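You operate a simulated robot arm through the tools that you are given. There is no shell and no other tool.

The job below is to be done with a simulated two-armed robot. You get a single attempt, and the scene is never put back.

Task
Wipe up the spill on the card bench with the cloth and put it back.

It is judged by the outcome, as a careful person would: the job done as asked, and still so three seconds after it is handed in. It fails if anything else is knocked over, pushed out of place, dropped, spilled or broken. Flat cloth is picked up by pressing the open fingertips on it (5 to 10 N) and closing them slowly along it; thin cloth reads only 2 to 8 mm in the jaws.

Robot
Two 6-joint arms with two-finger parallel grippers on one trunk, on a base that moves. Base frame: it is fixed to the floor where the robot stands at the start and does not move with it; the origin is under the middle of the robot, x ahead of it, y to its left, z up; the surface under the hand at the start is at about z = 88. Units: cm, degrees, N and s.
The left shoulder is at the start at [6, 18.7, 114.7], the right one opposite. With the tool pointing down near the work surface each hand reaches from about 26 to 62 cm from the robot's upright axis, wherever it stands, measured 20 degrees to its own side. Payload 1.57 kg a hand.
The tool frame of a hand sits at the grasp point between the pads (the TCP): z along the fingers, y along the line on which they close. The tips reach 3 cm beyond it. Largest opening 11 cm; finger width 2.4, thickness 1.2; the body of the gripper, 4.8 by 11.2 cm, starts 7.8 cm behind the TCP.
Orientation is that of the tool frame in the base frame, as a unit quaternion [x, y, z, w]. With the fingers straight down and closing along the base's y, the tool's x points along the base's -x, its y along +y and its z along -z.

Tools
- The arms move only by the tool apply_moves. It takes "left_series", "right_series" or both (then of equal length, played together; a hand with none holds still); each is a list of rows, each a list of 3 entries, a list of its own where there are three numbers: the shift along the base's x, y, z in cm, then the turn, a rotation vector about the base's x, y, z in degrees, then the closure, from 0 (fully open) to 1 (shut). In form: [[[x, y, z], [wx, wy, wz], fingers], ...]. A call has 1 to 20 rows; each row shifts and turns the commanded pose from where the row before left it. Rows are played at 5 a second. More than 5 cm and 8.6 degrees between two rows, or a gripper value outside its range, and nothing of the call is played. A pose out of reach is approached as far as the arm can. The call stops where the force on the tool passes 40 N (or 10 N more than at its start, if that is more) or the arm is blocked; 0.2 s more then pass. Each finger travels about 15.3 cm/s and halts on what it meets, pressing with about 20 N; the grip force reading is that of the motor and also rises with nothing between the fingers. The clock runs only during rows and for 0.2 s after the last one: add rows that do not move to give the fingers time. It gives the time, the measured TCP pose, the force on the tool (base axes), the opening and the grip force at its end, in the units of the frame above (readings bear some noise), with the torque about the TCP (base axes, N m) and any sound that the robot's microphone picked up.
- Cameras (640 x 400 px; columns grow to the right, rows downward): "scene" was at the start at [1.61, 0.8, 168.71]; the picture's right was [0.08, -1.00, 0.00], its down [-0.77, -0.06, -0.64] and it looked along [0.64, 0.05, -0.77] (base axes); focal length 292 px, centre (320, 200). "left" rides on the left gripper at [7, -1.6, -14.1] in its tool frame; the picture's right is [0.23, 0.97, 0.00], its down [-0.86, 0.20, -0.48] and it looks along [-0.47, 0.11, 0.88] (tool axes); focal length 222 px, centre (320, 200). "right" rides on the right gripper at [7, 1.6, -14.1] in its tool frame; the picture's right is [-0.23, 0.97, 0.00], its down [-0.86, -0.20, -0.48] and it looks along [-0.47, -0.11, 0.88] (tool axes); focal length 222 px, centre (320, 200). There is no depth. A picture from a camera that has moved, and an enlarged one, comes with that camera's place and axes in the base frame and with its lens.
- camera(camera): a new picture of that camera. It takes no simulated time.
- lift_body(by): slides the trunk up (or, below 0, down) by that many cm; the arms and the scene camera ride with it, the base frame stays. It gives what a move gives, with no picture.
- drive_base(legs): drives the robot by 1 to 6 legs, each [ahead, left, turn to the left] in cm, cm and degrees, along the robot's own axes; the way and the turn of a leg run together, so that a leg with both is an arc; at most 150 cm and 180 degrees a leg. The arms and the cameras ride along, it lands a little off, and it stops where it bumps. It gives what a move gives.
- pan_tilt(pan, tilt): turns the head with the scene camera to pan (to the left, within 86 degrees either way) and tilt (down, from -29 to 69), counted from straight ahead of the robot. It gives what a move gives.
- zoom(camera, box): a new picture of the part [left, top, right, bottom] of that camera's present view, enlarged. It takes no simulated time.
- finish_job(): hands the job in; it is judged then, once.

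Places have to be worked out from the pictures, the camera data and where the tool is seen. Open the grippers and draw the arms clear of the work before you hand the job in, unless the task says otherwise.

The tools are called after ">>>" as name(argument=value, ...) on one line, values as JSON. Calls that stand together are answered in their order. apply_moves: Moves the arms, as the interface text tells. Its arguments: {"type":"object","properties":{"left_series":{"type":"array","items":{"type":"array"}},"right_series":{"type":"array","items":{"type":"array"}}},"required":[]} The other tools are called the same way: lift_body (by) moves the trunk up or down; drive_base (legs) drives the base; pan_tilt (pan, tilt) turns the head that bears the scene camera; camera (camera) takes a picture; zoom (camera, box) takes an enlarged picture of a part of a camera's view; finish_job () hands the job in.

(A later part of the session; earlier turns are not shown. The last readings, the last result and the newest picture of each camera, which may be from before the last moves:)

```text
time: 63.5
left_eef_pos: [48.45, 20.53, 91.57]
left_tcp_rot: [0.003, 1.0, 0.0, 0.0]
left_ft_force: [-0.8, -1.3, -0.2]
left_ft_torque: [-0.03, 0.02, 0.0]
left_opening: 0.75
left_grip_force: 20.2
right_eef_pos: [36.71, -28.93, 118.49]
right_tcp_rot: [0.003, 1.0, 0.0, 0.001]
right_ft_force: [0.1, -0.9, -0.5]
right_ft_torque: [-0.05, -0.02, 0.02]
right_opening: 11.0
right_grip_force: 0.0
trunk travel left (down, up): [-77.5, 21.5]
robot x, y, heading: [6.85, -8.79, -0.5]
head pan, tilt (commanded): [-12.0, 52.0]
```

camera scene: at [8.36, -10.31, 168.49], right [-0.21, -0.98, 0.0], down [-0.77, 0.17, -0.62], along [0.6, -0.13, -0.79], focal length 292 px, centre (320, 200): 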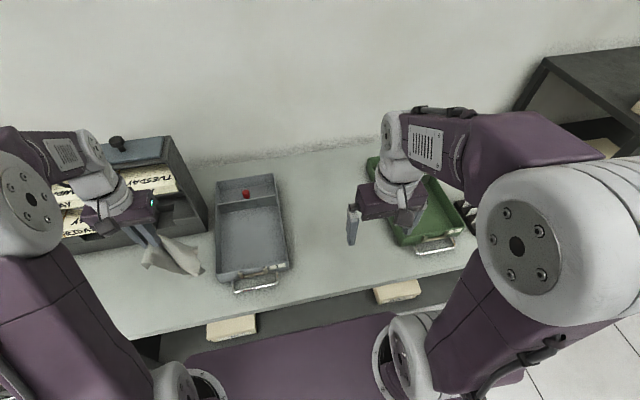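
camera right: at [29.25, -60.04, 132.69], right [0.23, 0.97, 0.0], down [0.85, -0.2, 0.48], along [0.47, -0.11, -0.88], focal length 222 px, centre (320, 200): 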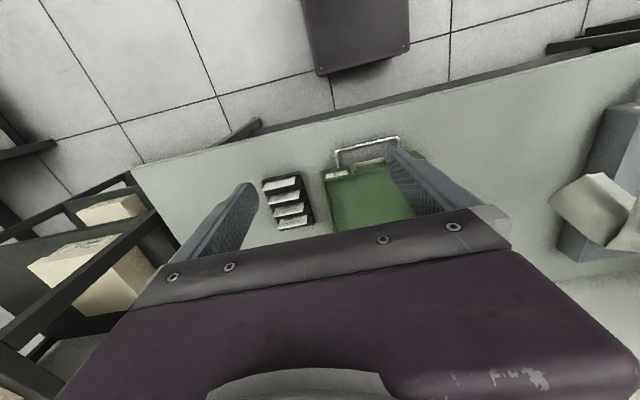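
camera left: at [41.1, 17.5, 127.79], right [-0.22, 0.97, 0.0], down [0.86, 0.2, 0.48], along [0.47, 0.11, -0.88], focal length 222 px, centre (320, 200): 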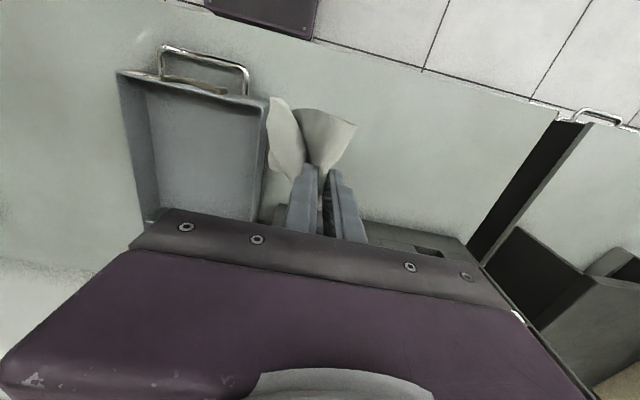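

No press force yet; I'll go a little lower to about 3–6 N.

>>> apply_moves(left_series=[[[0, 0, -0.15], [0, 0, 0], 1], [[0, 0, -0.1], [0, 0, 0], 1], [[0, 0, 0], [0, 0, 0], 1]])

```text
time: 64.3
left_eef_pos: [48.31, 20.68, 91.38]
left_tcp_rot: [0.003, 1.0, 0.0, 0.001]
left_ft_force: [0.5, -0.4, 5.0]
left_ft_torque: [-0.03, -0.02, 0.02]
left_opening: 0.74
left_grip_force: 20.4
right_eef_pos: [36.72, -28.96, 118.4]
right_tcp_rot: [0.003, 1.0, 0.0, 0.0]
right_ft_force: [0.3, 0.4, 0.1]
right_ft_torque: [0.04, 0.0, -0.02]
right_opening: 11.01
right_grip_force: 0.0
trunk travel left (down, up): [-77.5, 21.5]
robot x, y, heading: [7.16, -8.91, -0.5]
head pan, tilt (commanded): [-12.0, 52.0]
```

5 N of press. Now I'll open slowly while keeping the tips on the cloth.

>>> apply_moves(left_series=[[[0, 0, 0], [0, 0, 0], 0.92], [[0, 0, 0], [0, 0, 0], 0.9], [[0, 0, 0], [0, 0, 0], 0.87], [[0, 0, 0], [0, 0, 0], 0.84], [[0, 0, 0], [0, 0, 0], 0.81], [[0, 0, 0], [0, 0, 0], 0.78], [[0, 0, 0], [0, 0, 0], 0.75], [[0, 0, 0], [0, 0, 0], 0.72], [[0, 0, 0], [0, 0, 0], 0.69], [[0, 0, 0], [0, 0, 0], 0.66], [[0, 0, 0], [0, 0, 0], 0.63], [[0, 0, 0], [0, 0, 0], 0.6], [[0, 0, 0], [0, 0, 0], 0.6]])

>>> zoom(camera="left", box=[200, 50, 440, 240])

>>> zoom(camera="scene", box=[80, 180, 240, 310])

```text
time: 67.1
left_eef_pos: [48.37, 20.59, 91.32]
left_tcp_rot: [0.003, 1.0, 0.0, 0.0]
left_ft_force: [0.0, 0.0, 4.0]
left_ft_torque: [-0.11, -0.01, -0.01]
left_opening: 4.3
left_grip_force: 0.1
right_eef_pos: [36.7, -28.98, 118.44]
right_tcp_rot: [0.002, 1.0, 0.0, 0.0]
right_ft_force: [-0.1, -0.7, -1.2]
right_ft_torque: [0.01, 0.03, 0.03]
right_opening: 11.0
right_grip_force: 0.2
trunk travel left (down, up): [-77.5, 21.5]
robot x, y, heading: [7.26, -9.11, -0.1]
head pan, tilt (commanded): [-12.0, 52.0]
```

```text
2.11 times, centred on (320, 145) of left
camera zoom: at [41.33, 18.93, 105.44], right [-0.22, 0.97, 0.0], down [0.86, 0.2, 0.48], along [0.47, 0.11, -0.88], focal length 468 px, centre (320, 316)
```

zoom: 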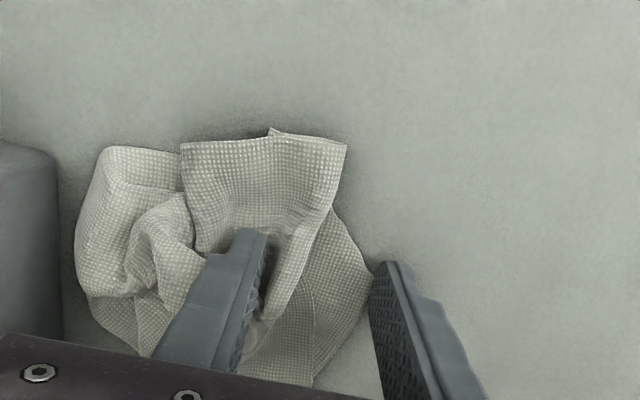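

```text
3.08 times, centred on (160, 245) of scene
camera zoom: at [8.3, -10.1, 168.49], right [-0.21, -0.98, 0.0], down [-0.77, 0.17, -0.62], along [0.6, -0.13, -0.79], focal length 900 px, centre (812, 62)
```

zoom: 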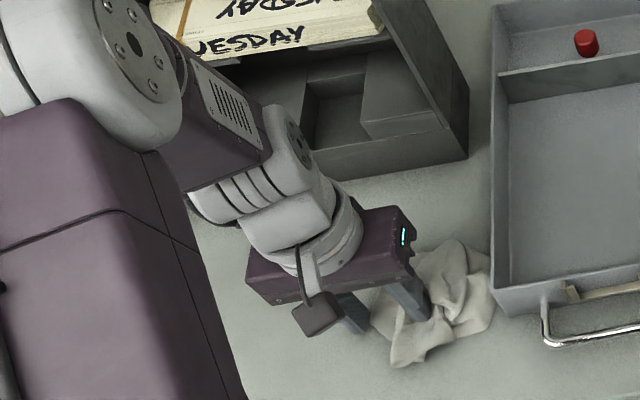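

The cloth is released but bunched and a bit toward the tray (y from ~11). I'll raise the hand to see it whole.

>>> apply_moves(left_series=[[[0, 0, 0.5], [0, 0, 0], 0.6], [[0, 0, 1.5], [0, 0, 0], 0.6], [[0, 0, 3], [0, 0, 0], 0.6], [[0, 0, 4], [0, 0, 0], 0.6], [[-1, 0, 4], [0, 0, 0], 0.6], [[-1, 0, 4], [0, 0, 0], 0.6], [[0, 0, 0], [0, 0, 0], 0.6]])

>>> camera(camera="left")

>>> zoom(camera="left", box=[200, 50, 440, 240])

>>> zoom(camera="scene", box=[80, 180, 240, 310])

```text
time: 68.7
left_eef_pos: [46.54, 20.85, 108.18]
left_tcp_rot: [0.002, 1.0, 0.001, -0.001]
left_ft_force: [-0.1, 0.0, 0.4]
left_ft_torque: [-0.01, -0.01, 0.01]
left_opening: 4.4
left_grip_force: 0.1
right_eef_pos: [36.73, -28.97, 118.3]
right_tcp_rot: [0.002, 1.0, 0.0, 0.001]
right_ft_force: [0.0, -0.3, -0.9]
right_ft_torque: [0.0, -0.02, 0.02]
right_opening: 11.0
right_grip_force: 0.0
trunk travel left (down, up): [-77.5, 21.5]
robot x, y, heading: [6.7, -8.6, -0.3]
head pan, tilt (commanded): [-12.0, 52.0]
```

```text
taken
camera left: at [39.51, 19.12, 122.39], right [-0.22, 0.97, 0.0], down [0.86, 0.2, 0.48], along [0.47, 0.11, -0.88], focal length 222 px, centre (320, 200)
```

left: 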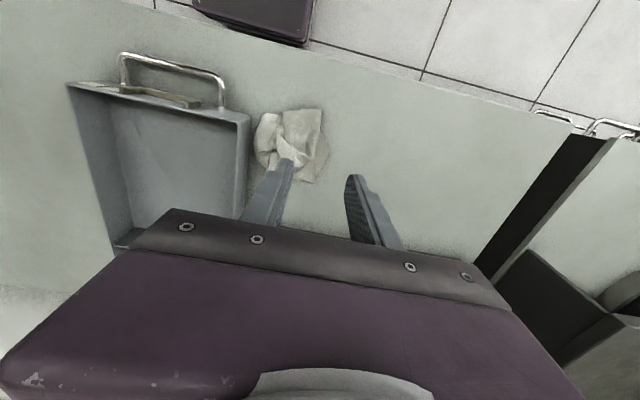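

```text
2.11 times, centred on (320, 145) of left
camera zoom: at [39.51, 19.12, 122.39], right [-0.22, 0.97, 0.0], down [0.86, 0.2, 0.48], along [0.47, 0.11, -0.88], focal length 468 px, centre (320, 316)
```

zoom: 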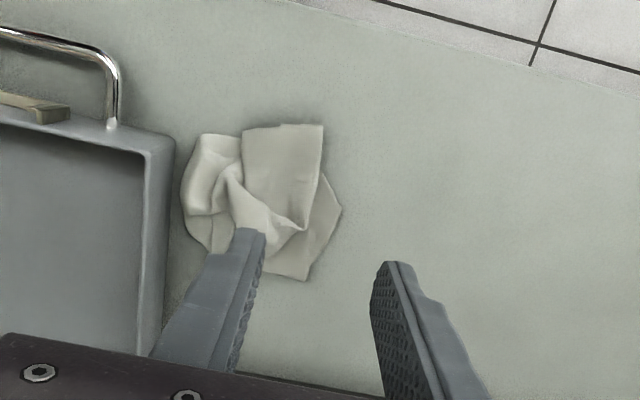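

```text
3.08 times, centred on (160, 245) of scene
camera zoom: at [8.46, -10.06, 168.49], right [-0.21, -0.98, 0.0], down [-0.77, 0.17, -0.62], along [0.6, -0.13, -0.79], focal length 900 px, centre (812, 62)
```

zoom: 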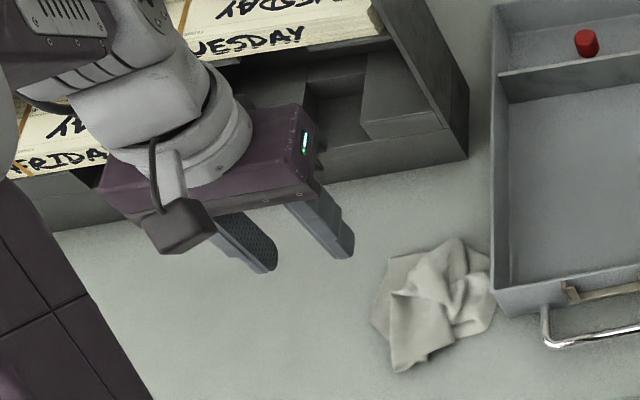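

The cloth lies in a loose heap about 11 cm across, centred near [49, 17], with a ridge and a tucked corner. I'd like it flatter, so I'll get a clear look at it from farther ahead.

>>> apply_moves(left_series=[[[2, -1, 0.5], [0, 0, 0], 0.6], [[2, -1, 0.5], [0, 0, 0], 0.6], [[2, -1, 0.5], [0, 0, 0], 0.6], [[1.5, -1, 0], [0, 0, 0], 0.6], [[0, 0, 0], [0, 0, 0], 0.6]])

>>> zoom(camera="left", box=[220, 20, 440, 190])

>>> zoom(camera="scene", box=[150, 220, 250, 310])

```text
time: 69.9
left_eef_pos: [53.86, 16.52, 109.82]
left_tcp_rot: [0.003, 1.0, 0.0, 0.0]
left_ft_force: [0.0, -0.4, 0.2]
left_ft_torque: [0.0, 0.0, 0.01]
left_opening: 4.4
left_grip_force: 0.2
right_eef_pos: [36.62, -29.05, 118.25]
right_tcp_rot: [0.003, 1.0, 0.001, 0.0]
right_ft_force: [-0.2, -0.1, -0.4]
right_ft_torque: [-0.02, 0.01, 0.02]
right_opening: 11.02
right_grip_force: 0.1
trunk travel left (down, up): [-77.5, 21.5]
robot x, y, heading: [6.91, -8.23, -0.2]
head pan, tilt (commanded): [-12.0, 52.0]
```

```text
2.35 times, centred on (330, 105) of left
camera zoom: at [46.87, 14.92, 124.0], right [-0.22, 0.97, 0.0], down [0.86, 0.2, 0.48], along [0.47, 0.11, -0.88], focal length 523 px, centre (296, 424)
```

zoom: 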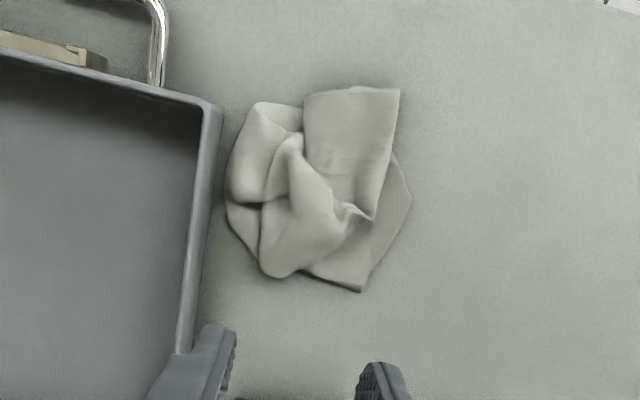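

```text
4.44 times, centred on (200, 265) of scene
camera zoom: at [8.34, -10.07, 168.49], right [-0.21, -0.98, 0.0], down [-0.77, 0.17, -0.62], along [0.6, -0.13, -0.79], focal length 1299 px, centre (853, -89)
```

zoom: 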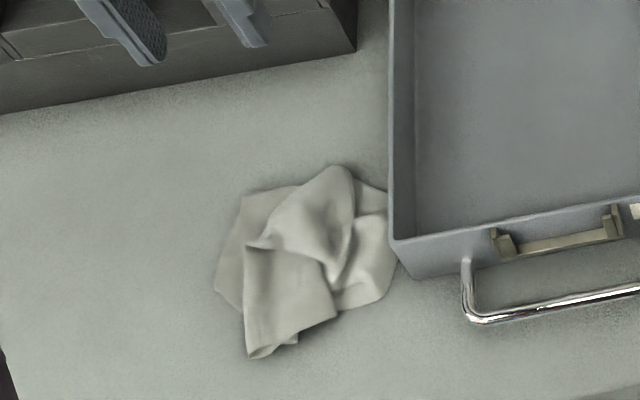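

The far-left corner of the cloth (about [54.9, 21.3]) lies flat as a single layer. I'll pick it up by that corner so it unfurls, then re-lay it flat: first I turn the hand 35° so it closes across the corner and come above it.

>>> apply_moves(left_series=[[[-0.2, 0.7, 0], [0, 0, 7], 0.7], [[-0.2, 0.7, 0], [0, 0, 7], 0.76], [[-0.2, 0.7, 0], [0, 0, 7], 0.76], [[-0.2, 0.7, -2], [0, 0, 7], 0.76], [[-0.2, 0.6, -3], [0, 0, 7], 0.76], [[0, 0, -3], [0, 0, 0], 0.76], [[0, 0, 0], [0, 0, 0], 0.76]])

>>> camera(camera="left")

>>> zoom(camera="scene", box=[100, 180, 260, 310])

```text
time: 71.5
left_eef_pos: [52.46, 19.95, 101.97]
left_tcp_rot: [-0.299, 0.954, 0.0, -0.001]
left_ft_force: [-0.2, -0.8, -0.4]
left_ft_torque: [0.0, -0.02, 0.0]
left_opening: 2.64
left_grip_force: 0.0
right_eef_pos: [36.67, -29.01, 118.37]
right_tcp_rot: [0.003, 1.0, 0.001, 0.0]
right_ft_force: [-0.7, 0.5, -0.4]
right_ft_torque: [0.03, 0.02, 0.02]
right_opening: 11.01
right_grip_force: 0.1
trunk travel left (down, up): [-77.5, 21.5]
robot x, y, heading: [7.01, -8.41, -0.2]
head pan, tilt (commanded): [-12.0, 52.0]
```

```text
taken
camera left: at [47.77, 14.58, 116.17], right [-0.74, 0.67, 0.0], down [0.59, 0.65, 0.48], along [0.32, 0.36, -0.88], focal length 222 px, centre (320, 200)
```

left: 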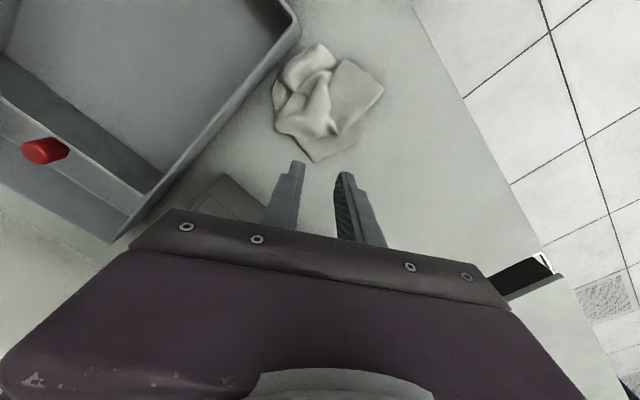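

```text
3.08 times, centred on (180, 245) of scene
camera zoom: at [8.33, -10.11, 168.49], right [-0.21, -0.98, 0.0], down [-0.77, 0.17, -0.62], along [0.6, -0.13, -0.79], focal length 900 px, centre (751, 62)
```

zoom: 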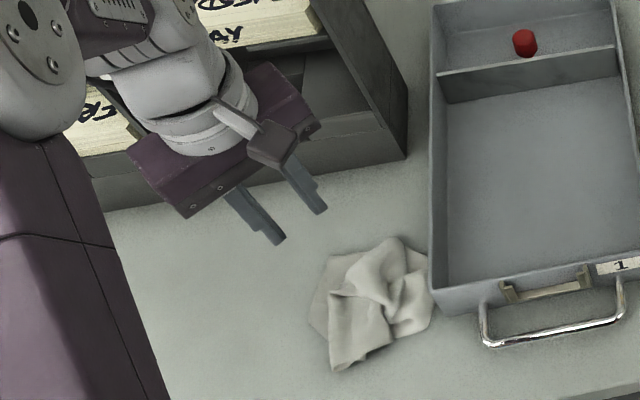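

The corner appears at about [54.3, 21.5]; the tips would land about 2.3 cm inside it. I'll zoom to verify the landing spots.

>>> zoom(camera="left", box=[250, 30, 410, 180])

```text
2.67 times, centred on (330, 105) of left
camera zoom: at [47.77, 14.58, 116.17], right [-0.74, 0.67, 0.0], down [0.59, 0.65, 0.48], along [0.32, 0.36, -0.88], focal length 592 px, centre (293, 453)
```

zoom: 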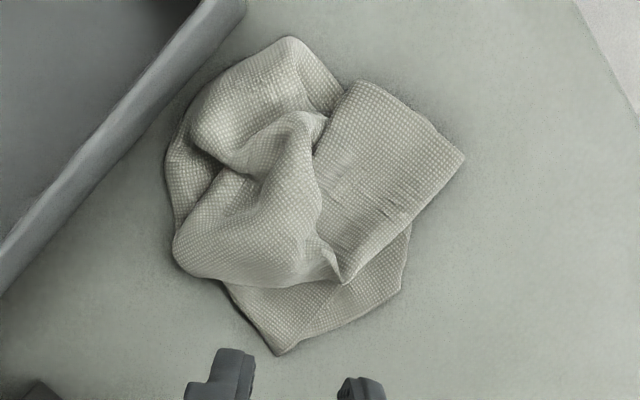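

The corner's flat band is clear, and both tips should land on it. I'll nudge slightly inward and descend to just above the cloth.

>>> apply_moves(left_series=[[[-0.2, 0, -3], [0, 0, 0], 0.76], [[-0.1, 0, -3], [0, 0, 0], 0.76], [[0, 0, -2.5], [0, 0, 0], 0.76], [[0, 0, -1.2], [0, 0, 0], 0.76], [[0, 0, -0.6], [0, 0, 0], 0.76], [[0, 0, 0], [0, 0, 0], 0.76]])

>>> zoom(camera="left", box=[230, 60, 430, 240])

```text
time: 72.9
left_eef_pos: [52.57, 20.09, 91.62]
left_tcp_rot: [-0.298, 0.955, 0.0, 0.001]
left_ft_force: [0.4, -0.5, 0.3]
left_ft_torque: [0.01, 0.01, -0.04]
left_opening: 2.67
left_grip_force: 0.0
right_eef_pos: [36.68, -28.96, 118.4]
right_tcp_rot: [0.002, 1.0, 0.0, 0.0]
right_ft_force: [0.6, 0.5, -0.6]
right_ft_torque: [0.06, -0.02, -0.01]
right_opening: 10.99
right_grip_force: 0.1
trunk travel left (down, up): [-77.5, 21.5]
robot x, y, heading: [7.09, -8.46, -0.2]
head pan, tilt (commanded): [-12.0, 52.0]
```

```text
2.22 times, centred on (330, 150) of left
camera zoom: at [47.64, 14.67, 105.75], right [-0.74, 0.67, 0.0], down [0.59, 0.65, 0.48], along [0.32, 0.36, -0.88], focal length 494 px, centre (298, 311)
```

zoom: 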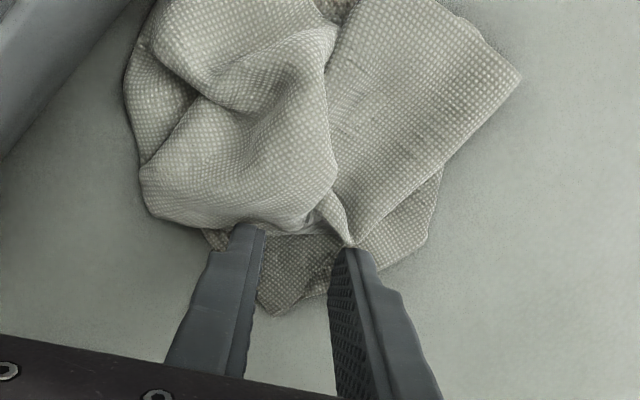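

The tips straddle the corner band. Now I'll press to 5–8 N.

>>> apply_moves(left_series=[[[0, 0, -0.2], [0, 0, 0], 0.76], [[0, 0, -0.12], [0, 0, 0], 0.76], [[0, 0, 0], [0, 0, 0], 0.76]])

```text
time: 73.7
left_eef_pos: [52.59, 20.04, 91.3]
left_tcp_rot: [-0.298, 0.955, -0.001, 0.0]
left_ft_force: [0.0, 0.9, 1.6]
left_ft_torque: [0.03, 0.0, 0.0]
left_opening: 2.63
left_grip_force: 0.1
right_eef_pos: [36.78, -28.88, 118.31]
right_tcp_rot: [0.002, 1.0, 0.001, 0.0]
right_ft_force: [0.8, 0.5, 0.0]
right_ft_torque: [-0.01, 0.02, 0.01]
right_opening: 10.98
right_grip_force: 0.1
trunk travel left (down, up): [-77.5, 21.5]
robot x, y, heading: [6.89, -8.68, -0.2]
head pan, tilt (commanded): [-12.0, 52.0]
```

1.6 N; a touch more, then close slowly.

>>> apply_moves(left_series=[[[0, 0, -0.12], [0, 0, 0], 0.76], [[0, 0, 0], [0, 0, 0], 0.76], [[0, 0, 0], [0, 0, 0], 0.79], [[0, 0, 0], [0, 0, 0], 0.82]])

```text
time: 74.7
left_eef_pos: [52.62, 19.92, 91.22]
left_tcp_rot: [-0.298, 0.954, 0.0, 0.0]
left_ft_force: [0.0, 0.1, 3.5]
left_ft_torque: [-0.06, -0.02, 0.01]
left_opening: 1.91
left_grip_force: 0.0
right_eef_pos: [36.72, -29.0, 118.33]
right_tcp_rot: [0.002, 1.0, 0.001, -0.001]
right_ft_force: [0.1, -0.3, 0.9]
right_ft_torque: [0.03, -0.02, 0.03]
right_opening: 11.0
right_grip_force: 0.1
trunk travel left (down, up): [-77.5, 21.5]
robot x, y, heading: [7.01, -9.02, -0.3]
head pan, tilt (commanded): [-12.0, 52.0]
```

3.5 N while closing; a little more pressure and go on closing.

>>> apply_moves(left_series=[[[0, 0, -0.06], [0, 0, 0], 0.84], [[0, 0, 0], [0, 0, 0], 0.86], [[0, 0, 0], [0, 0, 0], 0.88], [[0, 0, 0], [0, 0, 0], 0.9], [[0, 0, 0], [0, 0, 0], 0.92], [[0, 0, 0], [0, 0, 0], 0.94], [[0, 0, 0], [0, 0, 0], 0.97], [[0, 0, 0], [0, 0, 0], 1.0], [[0, 0, 0], [0, 0, 0], 1.0], [[0, 0, 0], [0, 0, 0], 1.0]])

>>> zoom(camera="left", box=[230, 60, 430, 240])

```text
time: 76.9
left_eef_pos: [52.6, 19.88, 91.17]
left_tcp_rot: [-0.299, 0.954, 0.0, 0.0]
left_ft_force: [2.9, -1.0, 13.0]
left_ft_torque: [-0.14, -0.03, 0.05]
left_opening: 0.16
left_grip_force: 19.9
right_eef_pos: [36.72, -29.1, 118.34]
right_tcp_rot: [0.002, 1.0, 0.0, 0.001]
right_ft_force: [-0.6, 0.0, 0.8]
right_ft_torque: [-0.01, -0.01, 0.01]
right_opening: 10.99
right_grip_force: 0.1
trunk travel left (down, up): [-77.5, 21.5]
robot x, y, heading: [7.01, -8.84, -0.3]
head pan, tilt (commanded): [-12.0, 52.0]
```

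```text
2.22 times, centred on (330, 150) of left
camera zoom: at [47.7, 14.54, 105.3], right [-0.74, 0.67, 0.0], down [0.59, 0.65, 0.48], along [0.32, 0.36, -0.88], focal length 494 px, centre (298, 311)
```

zoom: 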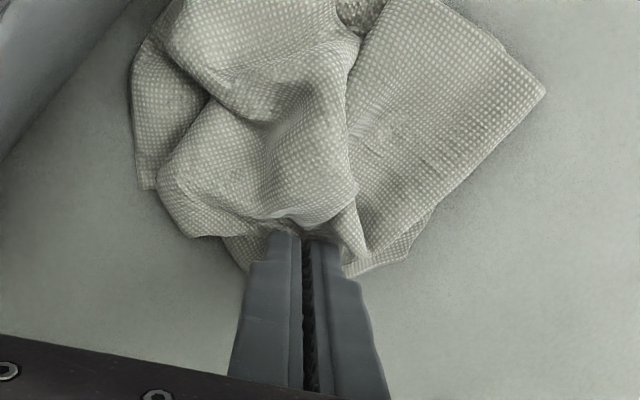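

The jaws read only 1.6 mm – maybe nothing is held. I'll lift a bit and see whether the corner comes along.

>>> apply_moves(left_series=[[[0, 0, 0.5], [0, 0, 0], 1], [[0, 0, 1], [0, 0, 0], 1], [[0, 0, 1.5], [0, 0, 0], 1], [[0, 0, 1.5], [0, 0, 0], 1], [[0, 0, 0], [0, 0, 0], 1]])

>>> zoom(camera="left", box=[230, 30, 430, 240])

```text
time: 78.1
left_eef_pos: [52.67, 20.31, 95.66]
left_tcp_rot: [-0.298, 0.954, 0.0, 0.0]
left_ft_force: [-0.2, 0.0, 0.1]
left_ft_torque: [-0.03, -0.01, -0.01]
left_opening: 0.17
left_grip_force: 20.0
right_eef_pos: [36.86, -28.92, 118.22]
right_tcp_rot: [0.002, 1.0, 0.0, 0.0]
right_ft_force: [0.5, 0.2, -0.3]
right_ft_torque: [0.02, 0.02, -0.01]
right_opening: 10.99
right_grip_force: 0.1
trunk travel left (down, up): [-77.5, 21.5]
robot x, y, heading: [6.85, -8.56, -0.3]
head pan, tilt (commanded): [-12.0, 52.0]
```

```text
1.90 times, centred on (330, 135) of left
camera zoom: at [47.72, 14.81, 109.79], right [-0.74, 0.67, 0.0], down [0.59, 0.65, 0.48], along [0.32, 0.35, -0.88], focal length 423 px, centre (301, 324)
```

zoom: 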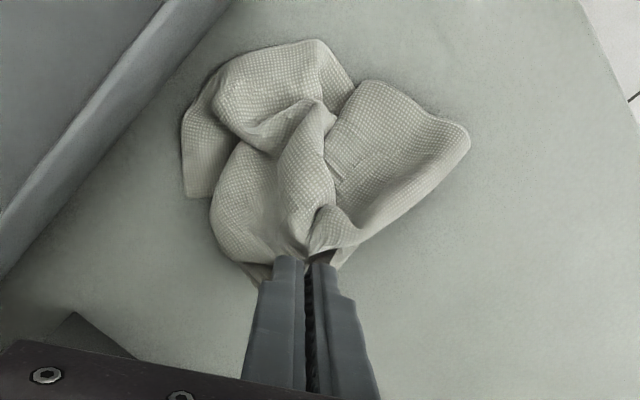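

The corner seems to be coming up with the jaws. I'll keep lifting slowly to let the cloth hang.

>>> apply_moves(left_series=[[[0, 0, 2], [0, 0, 0], 1], [[0, 0, 2], [0, 0, 0], 1], [[0, 0, 2], [0, 0, 0], 1], [[0, 0, 2], [0, 0, 0], 1], [[0, 0, 2], [0, 0, 0], 1], [[0, 0, 2], [0, 0, 0], 1], [[0, 0, 0], [0, 0, 0], 1], [[0, 0, 0], [0, 0, 0], 1]])

>>> zoom(camera="left", box=[230, 30, 430, 240])

>>> zoom(camera="scene", box=[100, 180, 260, 310])

```text
time: 79.9
left_eef_pos: [52.87, 19.87, 107.51]
left_tcp_rot: [-0.299, 0.954, 0.0, 0.0]
left_ft_force: [-0.2, 0.1, -0.3]
left_ft_torque: [0.03, 0.0, -0.02]
left_opening: 0.16
left_grip_force: 19.9
right_eef_pos: [36.81, -29.03, 118.38]
right_tcp_rot: [0.002, 1.0, 0.0, 0.0]
right_ft_force: [0.1, -0.2, 0.3]
right_ft_torque: [0.01, 0.06, 0.03]
right_opening: 11.03
right_grip_force: 0.1
trunk travel left (down, up): [-77.5, 21.5]
robot x, y, heading: [7.05, -8.61, -0.2]
head pan, tilt (commanded): [-12.0, 52.0]
```

```text
1.90 times, centred on (330, 135) of left
camera zoom: at [47.91, 14.5, 121.66], right [-0.74, 0.67, 0.0], down [0.59, 0.65, 0.48], along [0.32, 0.35, -0.88], focal length 423 px, centre (301, 324)
```

zoom: 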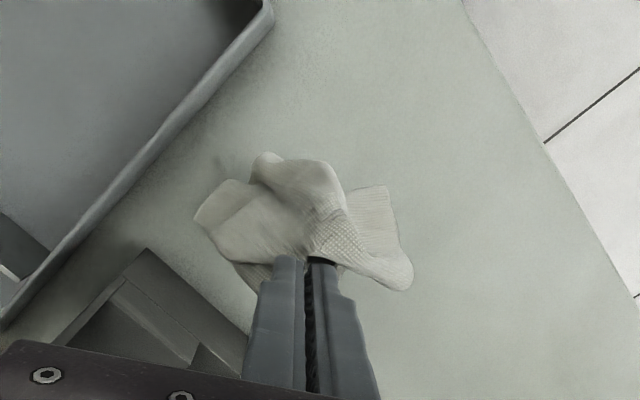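

```text
3.08 times, centred on (180, 245) of scene
camera zoom: at [8.38, -10.08, 168.49], right [-0.21, -0.98, 0.0], down [-0.77, 0.17, -0.62], along [0.6, -0.13, -0.79], focal length 900 px, centre (751, 62)
```

zoom: 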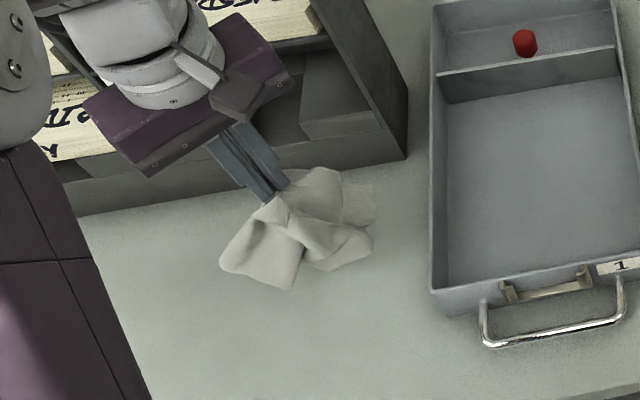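

The cloth is held by a thin pinch. I'll lift farther so it hangs free and I can judge its shape.

>>> apply_moves(left_series=[[[-0.5, 0, 3], [0, 0, 0], 1], [[-0.5, 0, 3], [0, 0, 0], 1], [[-0.5, 0, 3], [0, 0, 0], 1], [[-0.5, 0, 2], [0, 0, 0], 1], [[0, 0, 0], [0, 0, 0], 1], [[0, 0, 0], [0, 0, 0], 1], [[0, 0, 0], [0, 0, 0], 1], [[0, 0, 0], [0, 0, 0], 1]])

>>> zoom(camera="left", box=[230, 30, 430, 240])

>>> zoom(camera="scene", box=[100, 160, 260, 290])

>>> camera(camera="right")

```text
time: 81.7
left_eef_pos: [50.99, 19.94, 118.58]
left_tcp_rot: [-0.299, 0.954, 0.0, -0.001]
left_ft_force: [-0.3, 0.4, 0.0]
left_ft_torque: [0.0, -0.02, -0.02]
left_opening: 0.18
left_grip_force: 19.8
right_eef_pos: [36.7, -28.91, 118.28]
right_tcp_rot: [0.003, 1.0, -0.001, 0.0]
right_ft_force: [-0.9, -0.1, 0.6]
right_ft_torque: [-0.02, -0.01, -0.02]
right_opening: 11.0
right_grip_force: 0.1
trunk travel left (down, up): [-77.5, 21.5]
robot x, y, heading: [7.23, -8.4, -0.2]
head pan, tilt (commanded): [-12.0, 52.0]
```

```text
1.90 times, centred on (330, 135) of left
camera zoom: at [46.14, 14.58, 132.64], right [-0.74, 0.67, 0.0], down [0.59, 0.65, 0.48], along [0.32, 0.35, -0.88], focal length 423 px, centre (301, 324)
```

zoom: 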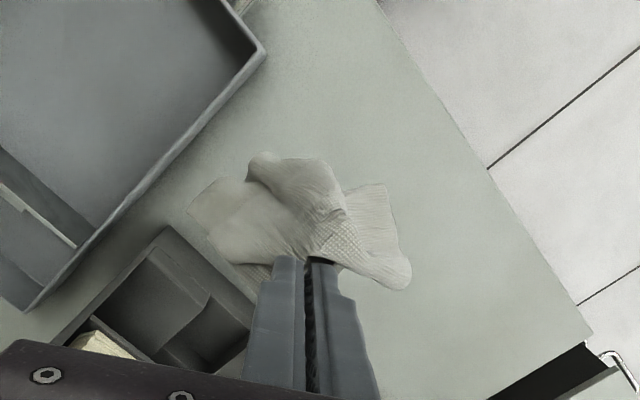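

```text
3.08 times, centred on (180, 225) of scene
camera zoom: at [8.38, -10.08, 168.49], right [-0.21, -0.98, 0.0], down [-0.77, 0.17, -0.62], along [0.6, -0.13, -0.79], focal length 900 px, centre (751, 123)
```

zoom: 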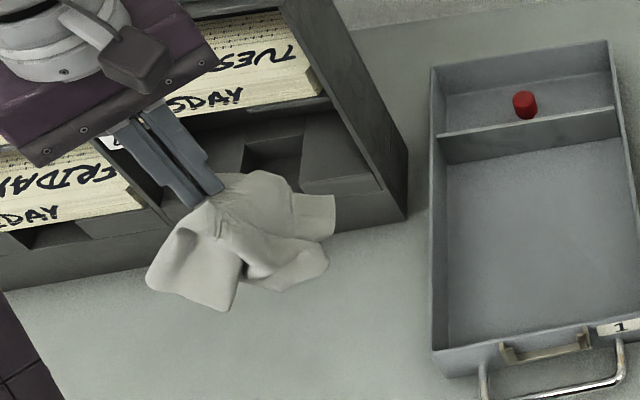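

```text
taken
camera right: at [29.84, -27.19, 132.59], right [0.23, 0.97, 0.0], down [0.85, -0.2, 0.48], along [0.47, -0.11, -0.88], focal length 222 px, centre (320, 200)
```

right: 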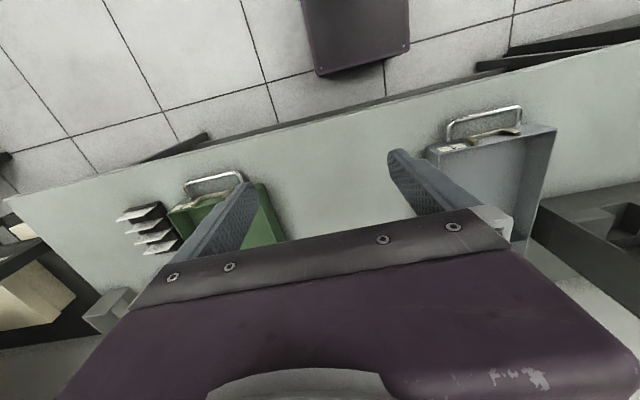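

I'll zoom closer to understand how it hangs.

>>> zoom(camera="scene", box=[130, 190, 190, 240])

>>> zoom(camera="left", box=[280, 90, 390, 190])

```text
8.00 times, centred on (160, 215) of scene
camera zoom: at [8.38, -10.08, 168.49], right [-0.21, -0.98, 0.0], down [-0.77, 0.17, -0.62], along [0.6, -0.13, -0.79], focal length 2339 px, centre (1600, 80)
```

zoom: 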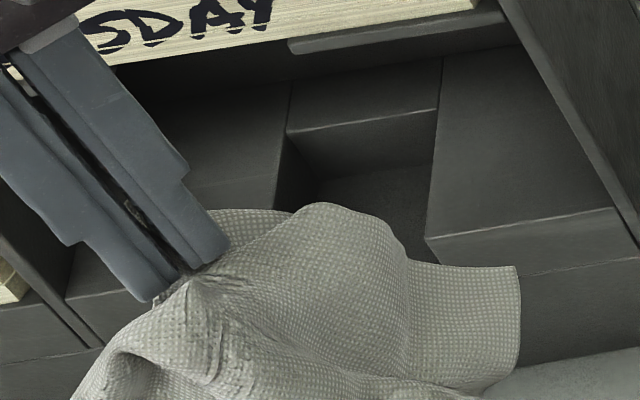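

```text
4.00 times, centred on (335, 140) of left
camera zoom: at [46.14, 14.58, 132.64], right [-0.74, 0.67, 0.0], down [0.59, 0.65, 0.48], along [0.32, 0.35, -0.88], focal length 888 px, centre (260, 440)
```

zoom: 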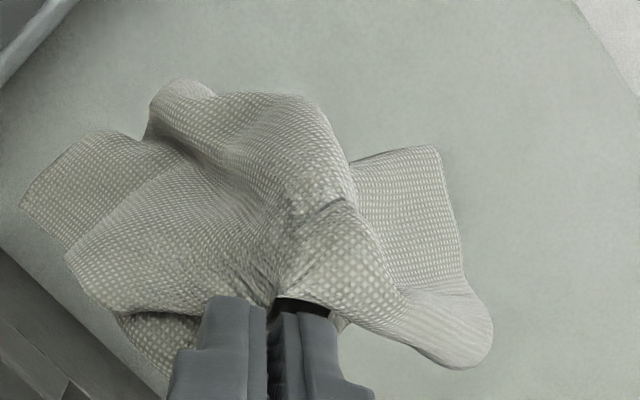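

The cloth hangs mostly toward the robot from a pinch near its far-left corner. I'll re-lay it: lower it nearer the robot, then drag away along the diagonal so the trailing cloth flattens out.

>>> apply_moves(left_series=[[[-1, -0.5, -3], [0, 0, 2], 1], [[-1, -0.5, -4], [0, 0, 2], 1], [[-1, -0.5, -4], [0, 0, 2], 1], [[-1, -0.5, -4], [0, 0, 2], 1], [[-1, -0.5, -3], [0, 0, 2], 1], [[0, 0, -2], [0, 0, 0], 1], [[0, 0, 0], [0, 0, 0], 1]])

>>> camera(camera="left")

>>> zoom(camera="scene", box=[120, 200, 260, 320])

```text
time: 83.3
left_eef_pos: [45.66, 17.45, 98.64]
left_tcp_rot: [-0.381, 0.924, 0.001, 0.0]
left_ft_force: [-0.5, -0.7, -0.4]
left_ft_torque: [-0.02, -0.02, 0.0]
left_opening: 0.16
left_grip_force: 19.9
right_eef_pos: [36.76, -28.99, 118.4]
right_tcp_rot: [0.003, 1.0, 0.0, 0.001]
right_ft_force: [-0.8, 0.8, -1.1]
right_ft_torque: [-0.03, 0.01, 0.0]
right_opening: 10.97
right_grip_force: 0.0
trunk travel left (down, up): [-77.5, 21.5]
robot x, y, heading: [6.79, -8.98, -0.0]
head pan, tilt (commanded): [-12.0, 52.0]
```

```text
taken
camera left: at [41.82, 11.43, 112.67], right [-0.85, 0.53, 0.0], down [0.47, 0.74, 0.48], along [0.25, 0.41, -0.88], focal length 222 px, centre (320, 200)
```

left: 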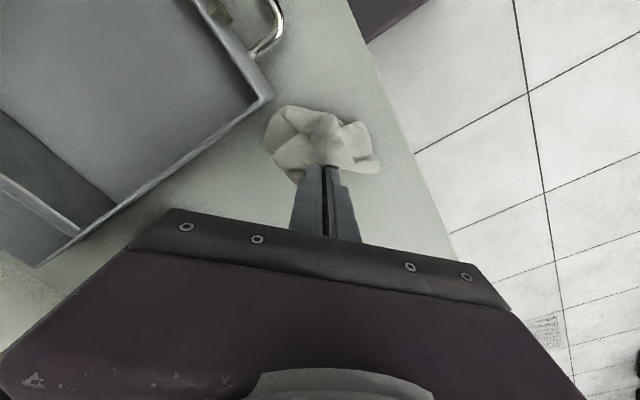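

```text
3.33 times, centred on (190, 260) of scene
camera zoom: at [8.32, -10.11, 168.49], right [-0.21, -0.98, 0.0], down [-0.77, 0.17, -0.62], along [0.6, -0.13, -0.79], focal length 974 px, centre (753, 0)
```

zoom: 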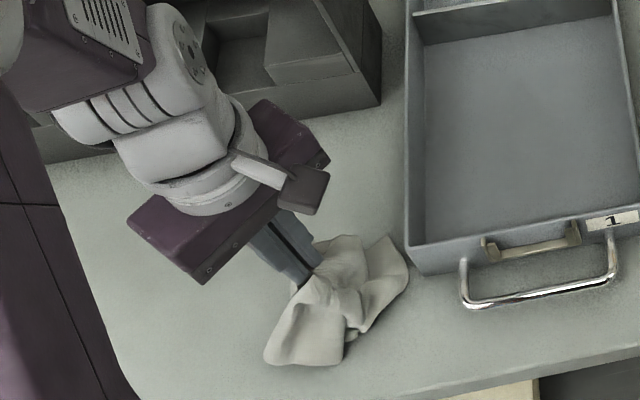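

The cloth is close to the bench. Now I lower and drag away along the diagonal, easing down.

>>> apply_moves(left_series=[[[0, 0, -1.5], [0, 0, 0], 1], [[0, 0, -1.5], [0, 0, 0], 1], [[0.4, 0.4, -0.7], [0, 0, 0], 1], [[0.7, 0.7, -0.5], [0, 0, 0], 1], [[0.8, 0.8, -0.4], [0, 0, 0], 1], [[0.8, 0.8, -0.4], [0, 0, 0], 1], [[0.8, 0.8, -0.3], [0, 0, 0], 1], [[0.8, 0.8, -0.3], [0, 0, 0], 1], [[0.8, 0.8, -0.3], [0, 0, 0], 1], [[0.8, 0.8, -0.3], [0, 0, 0], 1], [[0, 0, 0], [0, 0, 0], 1]])

>>> camera(camera="left")

>>> zoom(camera="scene", box=[120, 200, 260, 320])

```text
time: 85.7
left_eef_pos: [51.39, 23.5, 92.45]
left_tcp_rot: [-0.381, 0.925, 0.0, 0.0]
left_ft_force: [-0.3, 0.0, 0.6]
left_ft_torque: [0.01, -0.01, -0.01]
left_opening: 0.19
left_grip_force: 20.2
right_eef_pos: [36.71, -29.1, 118.28]
right_tcp_rot: [0.002, 1.0, 0.001, 0.0]
right_ft_force: [0.1, 0.5, 0.2]
right_ft_torque: [0.02, 0.02, 0.01]
right_opening: 10.97
right_grip_force: 0.1
trunk travel left (down, up): [-77.5, 21.5]
robot x, y, heading: [7.04, -8.65, -0.3]
head pan, tilt (commanded): [-12.0, 52.0]
```

```text
taken
camera left: at [47.63, 17.25, 106.56], right [-0.85, 0.53, 0.0], down [0.47, 0.74, 0.48], along [0.25, 0.41, -0.88], focal length 222 px, centre (320, 200)
```

left: 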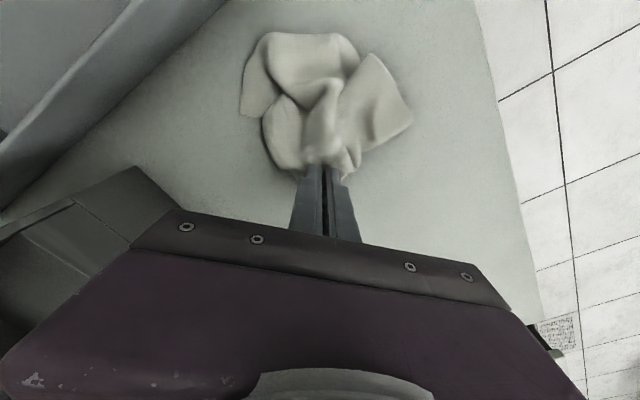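

```text
3.33 times, centred on (190, 260) of scene
camera zoom: at [8.34, -10.11, 168.49], right [-0.21, -0.98, 0.0], down [-0.77, 0.17, -0.62], along [0.6, -0.13, -0.79], focal length 974 px, centre (753, 0)
```

zoom: 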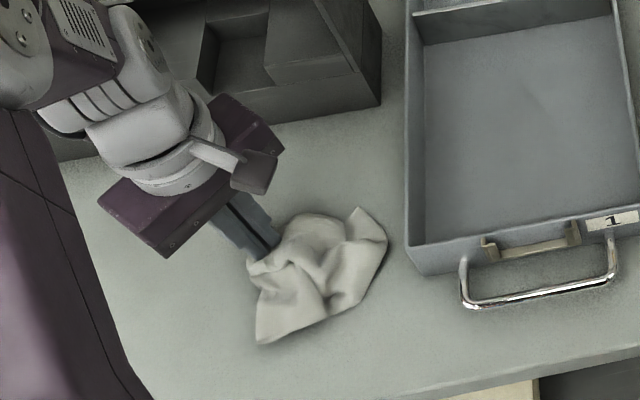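

It has spread out better. Let me zoom for detail before releasing.

>>> zoom(camera="left", box=[210, 10, 440, 200])

```text
2.11 times, centred on (325, 105) of left
camera zoom: at [47.63, 17.25, 106.56], right [-0.85, 0.53, 0.0], down [0.47, 0.74, 0.48], along [0.25, 0.41, -0.88], focal length 468 px, centre (310, 400)
```

zoom: 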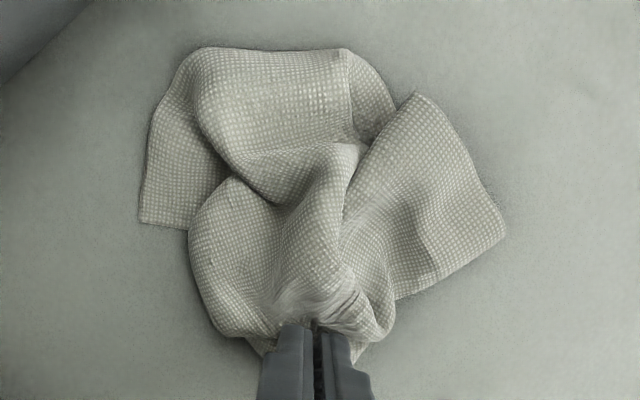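

The cloth now lies close to its old footprint: far-right corner ~[54, 16], near-left corner ~[43, 23.7], held corner ~[52, 24.5], with centre ~[49, 19.7]; only the near-right corner is tucked under. I'll lower the last bit, keep light contact and open slowly.

>>> apply_moves(left_series=[[[0.3, 0.3, -0.4], [0, 0, 0], 1], [[0.2, 0.2, -0.4], [0, 0, 0], 1], [[0, 0, -0.15], [0, 0, 0], 1], [[0, 0, 0], [0, 0, 0], 1]])

```text
time: 86.7
left_eef_pos: [52.03, 24.0, 91.22]
left_tcp_rot: [-0.38, 0.925, 0.0, 0.0]
left_ft_force: [-0.7, -0.6, 1.2]
left_ft_torque: [-0.04, 0.03, -0.05]
left_opening: 0.19
left_grip_force: 19.9
right_eef_pos: [36.79, -28.93, 118.25]
right_tcp_rot: [0.003, 1.0, 0.0, 0.0]
right_ft_force: [0.2, 0.5, -0.6]
right_ft_torque: [0.0, 0.01, -0.01]
right_opening: 11.01
right_grip_force: 0.2
trunk travel left (down, up): [-77.5, 21.5]
robot x, y, heading: [7.22, -8.59, -0.2]
head pan, tilt (commanded): [-12.0, 52.0]
```

Light contact at 1.2 N. I'll open slowly to release the corner, then lift straight up.

>>> apply_moves(left_series=[[[0, 0, 0], [0, 0, 0], 0.95], [[0, 0, 0], [0, 0, 0], 0.91], [[0, 0, 0], [0, 0, 0], 0.87], [[0, 0, 0], [0, 0, 0], 0.83], [[0, 0, 0], [0, 0, 0], 0.79], [[0, 0, 0], [0, 0, 0], 0.75], [[0, 0, 0], [0, 0, 0], 0.75]])

>>> apply_moves(left_series=[[[0, 0, 0.6], [0, 0, 0], 0.75], [[0, 0, 1.5], [0, 0, 0], 0.75], [[0.5, 0.5, 3], [0, 0, 0], 0.75], [[0.5, 0.5, 4], [0, 0, 0], 0.75], [[0.5, 0.5, 4], [0, 0, 0], 0.75], [[0.5, 0.5, 3], [0, 0, 0], 0.75], [[0, 0, 0], [0, 0, 0], 0.75]])

>>> camera(camera="left")

>>> zoom(camera="left", box=[230, 20, 430, 190])

>>> zoom(camera="scene", box=[120, 200, 260, 320])

```text
time: 88.3
left_eef_pos: [51.96, 23.97, 91.33]
left_tcp_rot: [-0.38, 0.925, 0.0, 0.001]
left_ft_force: [-0.7, -0.1, 0.2]
left_ft_torque: [-0.01, 0.04, 0.03]
left_opening: 2.73
left_grip_force: 0.0
right_eef_pos: [36.71, -28.94, 118.25]
right_tcp_rot: [0.003, 1.0, 0.0, 0.0]
right_ft_force: [-0.4, -1.2, -0.3]
right_ft_torque: [0.01, 0.02, 0.0]
right_opening: 11.01
right_grip_force: 0.0
trunk travel left (down, up): [-77.5, 21.5]
robot x, y, heading: [6.99, -8.64, -0.4]
head pan, tilt (commanded): [-12.0, 52.0]
```

```text
time: 89.9
left_eef_pos: [53.96, 25.86, 107.49]
left_tcp_rot: [-0.38, 0.925, 0.001, 0.0]
left_ft_force: [0.0, 1.3, -0.1]
left_ft_torque: [0.01, 0.01, -0.01]
left_opening: 2.76
left_grip_force: 0.1
right_eef_pos: [36.67, -28.93, 118.39]
right_tcp_rot: [0.003, 1.0, 0.0, 0.0]
right_ft_force: [-0.6, 0.7, 0.0]
right_ft_torque: [0.01, 0.0, 0.02]
right_opening: 11.02
right_grip_force: 0.0
trunk travel left (down, up): [-77.5, 21.5]
robot x, y, heading: [7.29, -8.87, -0.4]
head pan, tilt (commanded): [-12.0, 52.0]
```

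```text
taken
camera left: at [50.11, 19.73, 121.65], right [-0.85, 0.53, 0.0], down [0.47, 0.74, 0.48], along [0.25, 0.41, -0.88], focal length 222 px, centre (320, 200)
```

left: 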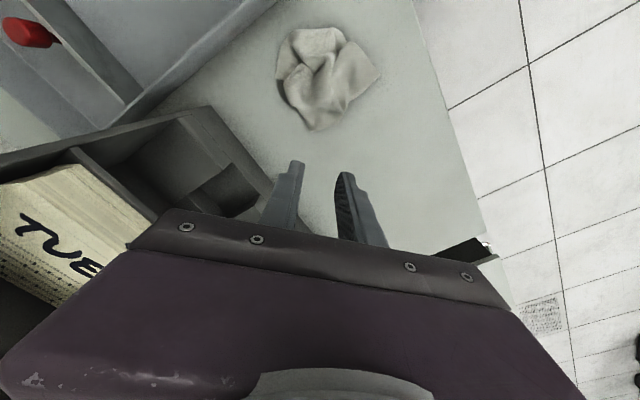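

```text
2.35 times, centred on (330, 105) of left
camera zoom: at [50.11, 19.73, 121.65], right [-0.85, 0.53, 0.0], down [0.47, 0.74, 0.48], along [0.25, 0.41, -0.88], focal length 523 px, centre (296, 424)
```

zoom: 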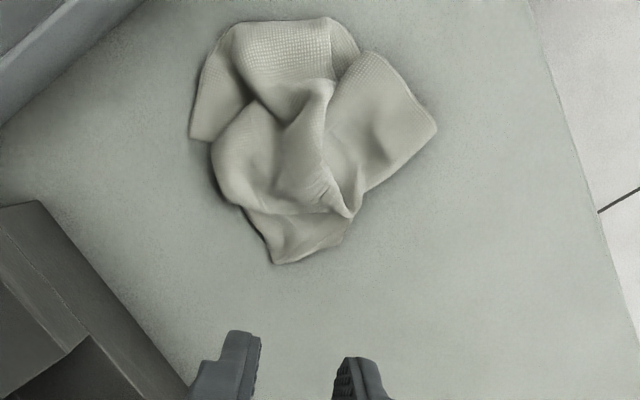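

```text
3.33 times, centred on (190, 260) of scene
camera zoom: at [8.38, -10.08, 168.49], right [-0.21, -0.98, 0.0], down [-0.77, 0.17, -0.62], along [0.6, -0.13, -0.79], focal length 974 px, centre (753, 0)
```

zoom: 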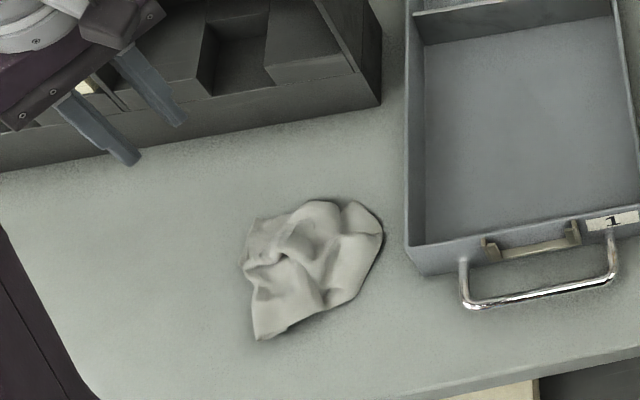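

The cloth is back within ~1.3 cm of its old centre but has a ridge along its middle. I'll flatten it: straddle the ridge with the fingertips, press lightly and open outward.

>>> apply_moves(left_series=[[[-1, -1.3, 0], [0, 0, 0], 0.71], [[-1, -1.3, 0], [0, 0, 0], 0.71], [[-1, -1.3, -2], [0, 0, 0], 0.71], [[-1.1, -1.3, -3], [0, 0, 0], 0.71], [[0, 0, -3], [0, 0, 0], 0.71], [[0, 0, -3], [0, 0, 0], 0.71], [[0, 0, -1.5], [0, 0, 0], 0.71], [[0, 0, -1], [0, 0, 0], 0.71], [[0, 0, 0], [0, 0, 0], 0.71]])

>>> zoom(camera="left", box=[200, 20, 440, 230])

```text
time: 91.9
left_eef_pos: [49.87, 20.87, 94.11]
left_tcp_rot: [-0.38, 0.925, -0.001, 0.0]
left_ft_force: [-0.3, -0.9, 0.0]
left_ft_torque: [-0.01, 0.0, 0.01]
left_opening: 3.19
left_grip_force: 0.0
right_eef_pos: [36.8, -29.12, 118.37]
right_tcp_rot: [0.003, 1.0, 0.001, 0.0]
right_ft_force: [0.3, -0.2, 0.5]
right_ft_torque: [-0.02, 0.01, -0.02]
right_opening: 11.01
right_grip_force: 0.0
trunk travel left (down, up): [-77.5, 21.5]
robot x, y, heading: [6.82, -8.67, -0.4]
head pan, tilt (commanded): [-12.0, 52.0]
```

```text
1.90 times, centred on (320, 125) of left
camera zoom: at [46.03, 14.66, 108.1], right [-0.85, 0.53, 0.0], down [0.47, 0.74, 0.48], along [0.25, 0.41, -0.88], focal length 423 px, centre (320, 343)
```

zoom: 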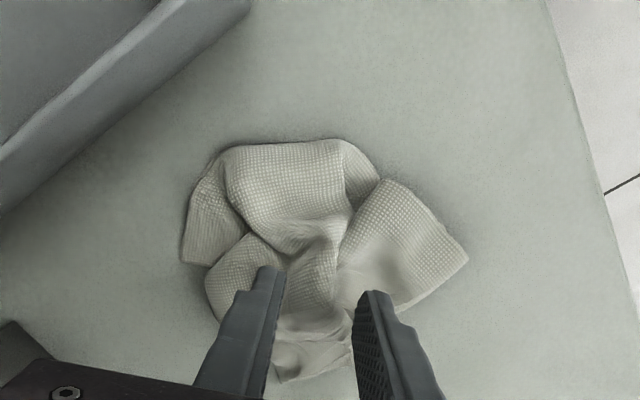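

The tips straddle the ridge. I'll go down to a light press and then spread.

>>> apply_moves(left_series=[[[0, 0, -1], [0, 0, 0], 0.71], [[0, 0, -1], [0, 0, 0], 0.71], [[0, 0, -0.5], [0, 0, 0], 0.71], [[0, 0, -0.2], [0, 0, 0], 0.71], [[0, 0, 0], [0, 0, 0], 0.71]])

```text
time: 93.1
left_eef_pos: [49.74, 20.64, 91.48]
left_tcp_rot: [-0.379, 0.925, 0.0, -0.001]
left_ft_force: [0.3, -0.4, 3.0]
left_ft_torque: [0.02, 0.03, -0.05]
left_opening: 3.18
left_grip_force: 0.1
right_eef_pos: [36.73, -28.95, 118.34]
right_tcp_rot: [0.001, 1.0, 0.0, 0.0]
right_ft_force: [-0.2, 0.1, 0.7]
right_ft_torque: [0.01, 0.0, 0.0]
right_opening: 10.98
right_grip_force: 0.1
trunk travel left (down, up): [-77.5, 21.5]
robot x, y, heading: [7.02, -8.68, -0.1]
head pan, tilt (commanded): [-12.0, 52.0]
```

3 N of contact. I'll spread the fingers slowly to about 6.5 cm, with a touch more pressure.

>>> apply_moves(left_series=[[[0, 0, -0.08], [0, 0, 0], 0.69], [[0, 0, 0], [0, 0, 0], 0.66], [[0, 0, 0], [0, 0, 0], 0.63], [[0, 0, 0], [0, 0, 0], 0.6], [[0, 0, 0], [0, 0, 0], 0.57], [[0, 0, 0], [0, 0, 0], 0.54], [[0, 0, 0], [0, 0, 0], 0.51], [[0, 0, 0], [0, 0, 0], 0.48], [[0, 0, 0], [0, 0, 0], 0.45], [[0, 0, 0], [0, 0, 0], 0.43], [[0, 0, 0], [0, 0, 0], 0.43]])

>>> zoom(camera="left", box=[200, 20, 440, 230])

```text
time: 95.5
left_eef_pos: [49.8, 20.71, 91.44]
left_tcp_rot: [-0.381, 0.924, 0.0, 0.001]
left_ft_force: [1.8, -1.0, 7.9]
left_ft_torque: [0.05, 0.04, 0.01]
left_opening: 5.87
left_grip_force: 0.1
right_eef_pos: [36.6, -29.07, 118.3]
right_tcp_rot: [0.002, 1.0, 0.001, 0.0]
right_ft_force: [-0.8, 0.6, 0.7]
right_ft_torque: [-0.02, -0.01, 0.01]
right_opening: 10.99
right_grip_force: 0.1
trunk travel left (down, up): [-77.5, 21.5]
robot x, y, heading: [7.19, -8.92, -0.2]
head pan, tilt (commanded): [-12.0, 52.0]
```

```text
1.90 times, centred on (320, 125) of left
camera zoom: at [45.97, 14.44, 105.44], right [-0.85, 0.53, 0.0], down [0.47, 0.74, 0.48], along [0.26, 0.41, -0.88], focal length 423 px, centre (320, 343)
```

zoom: 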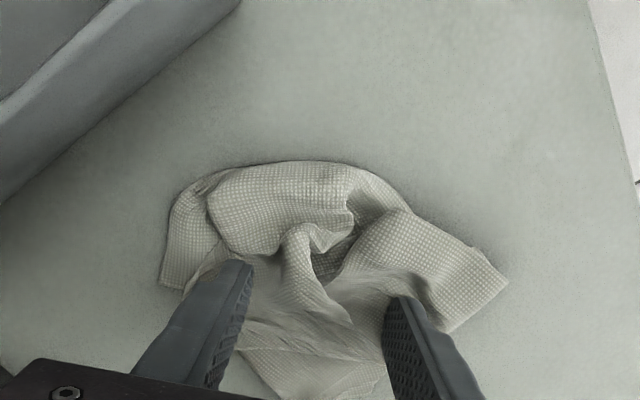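

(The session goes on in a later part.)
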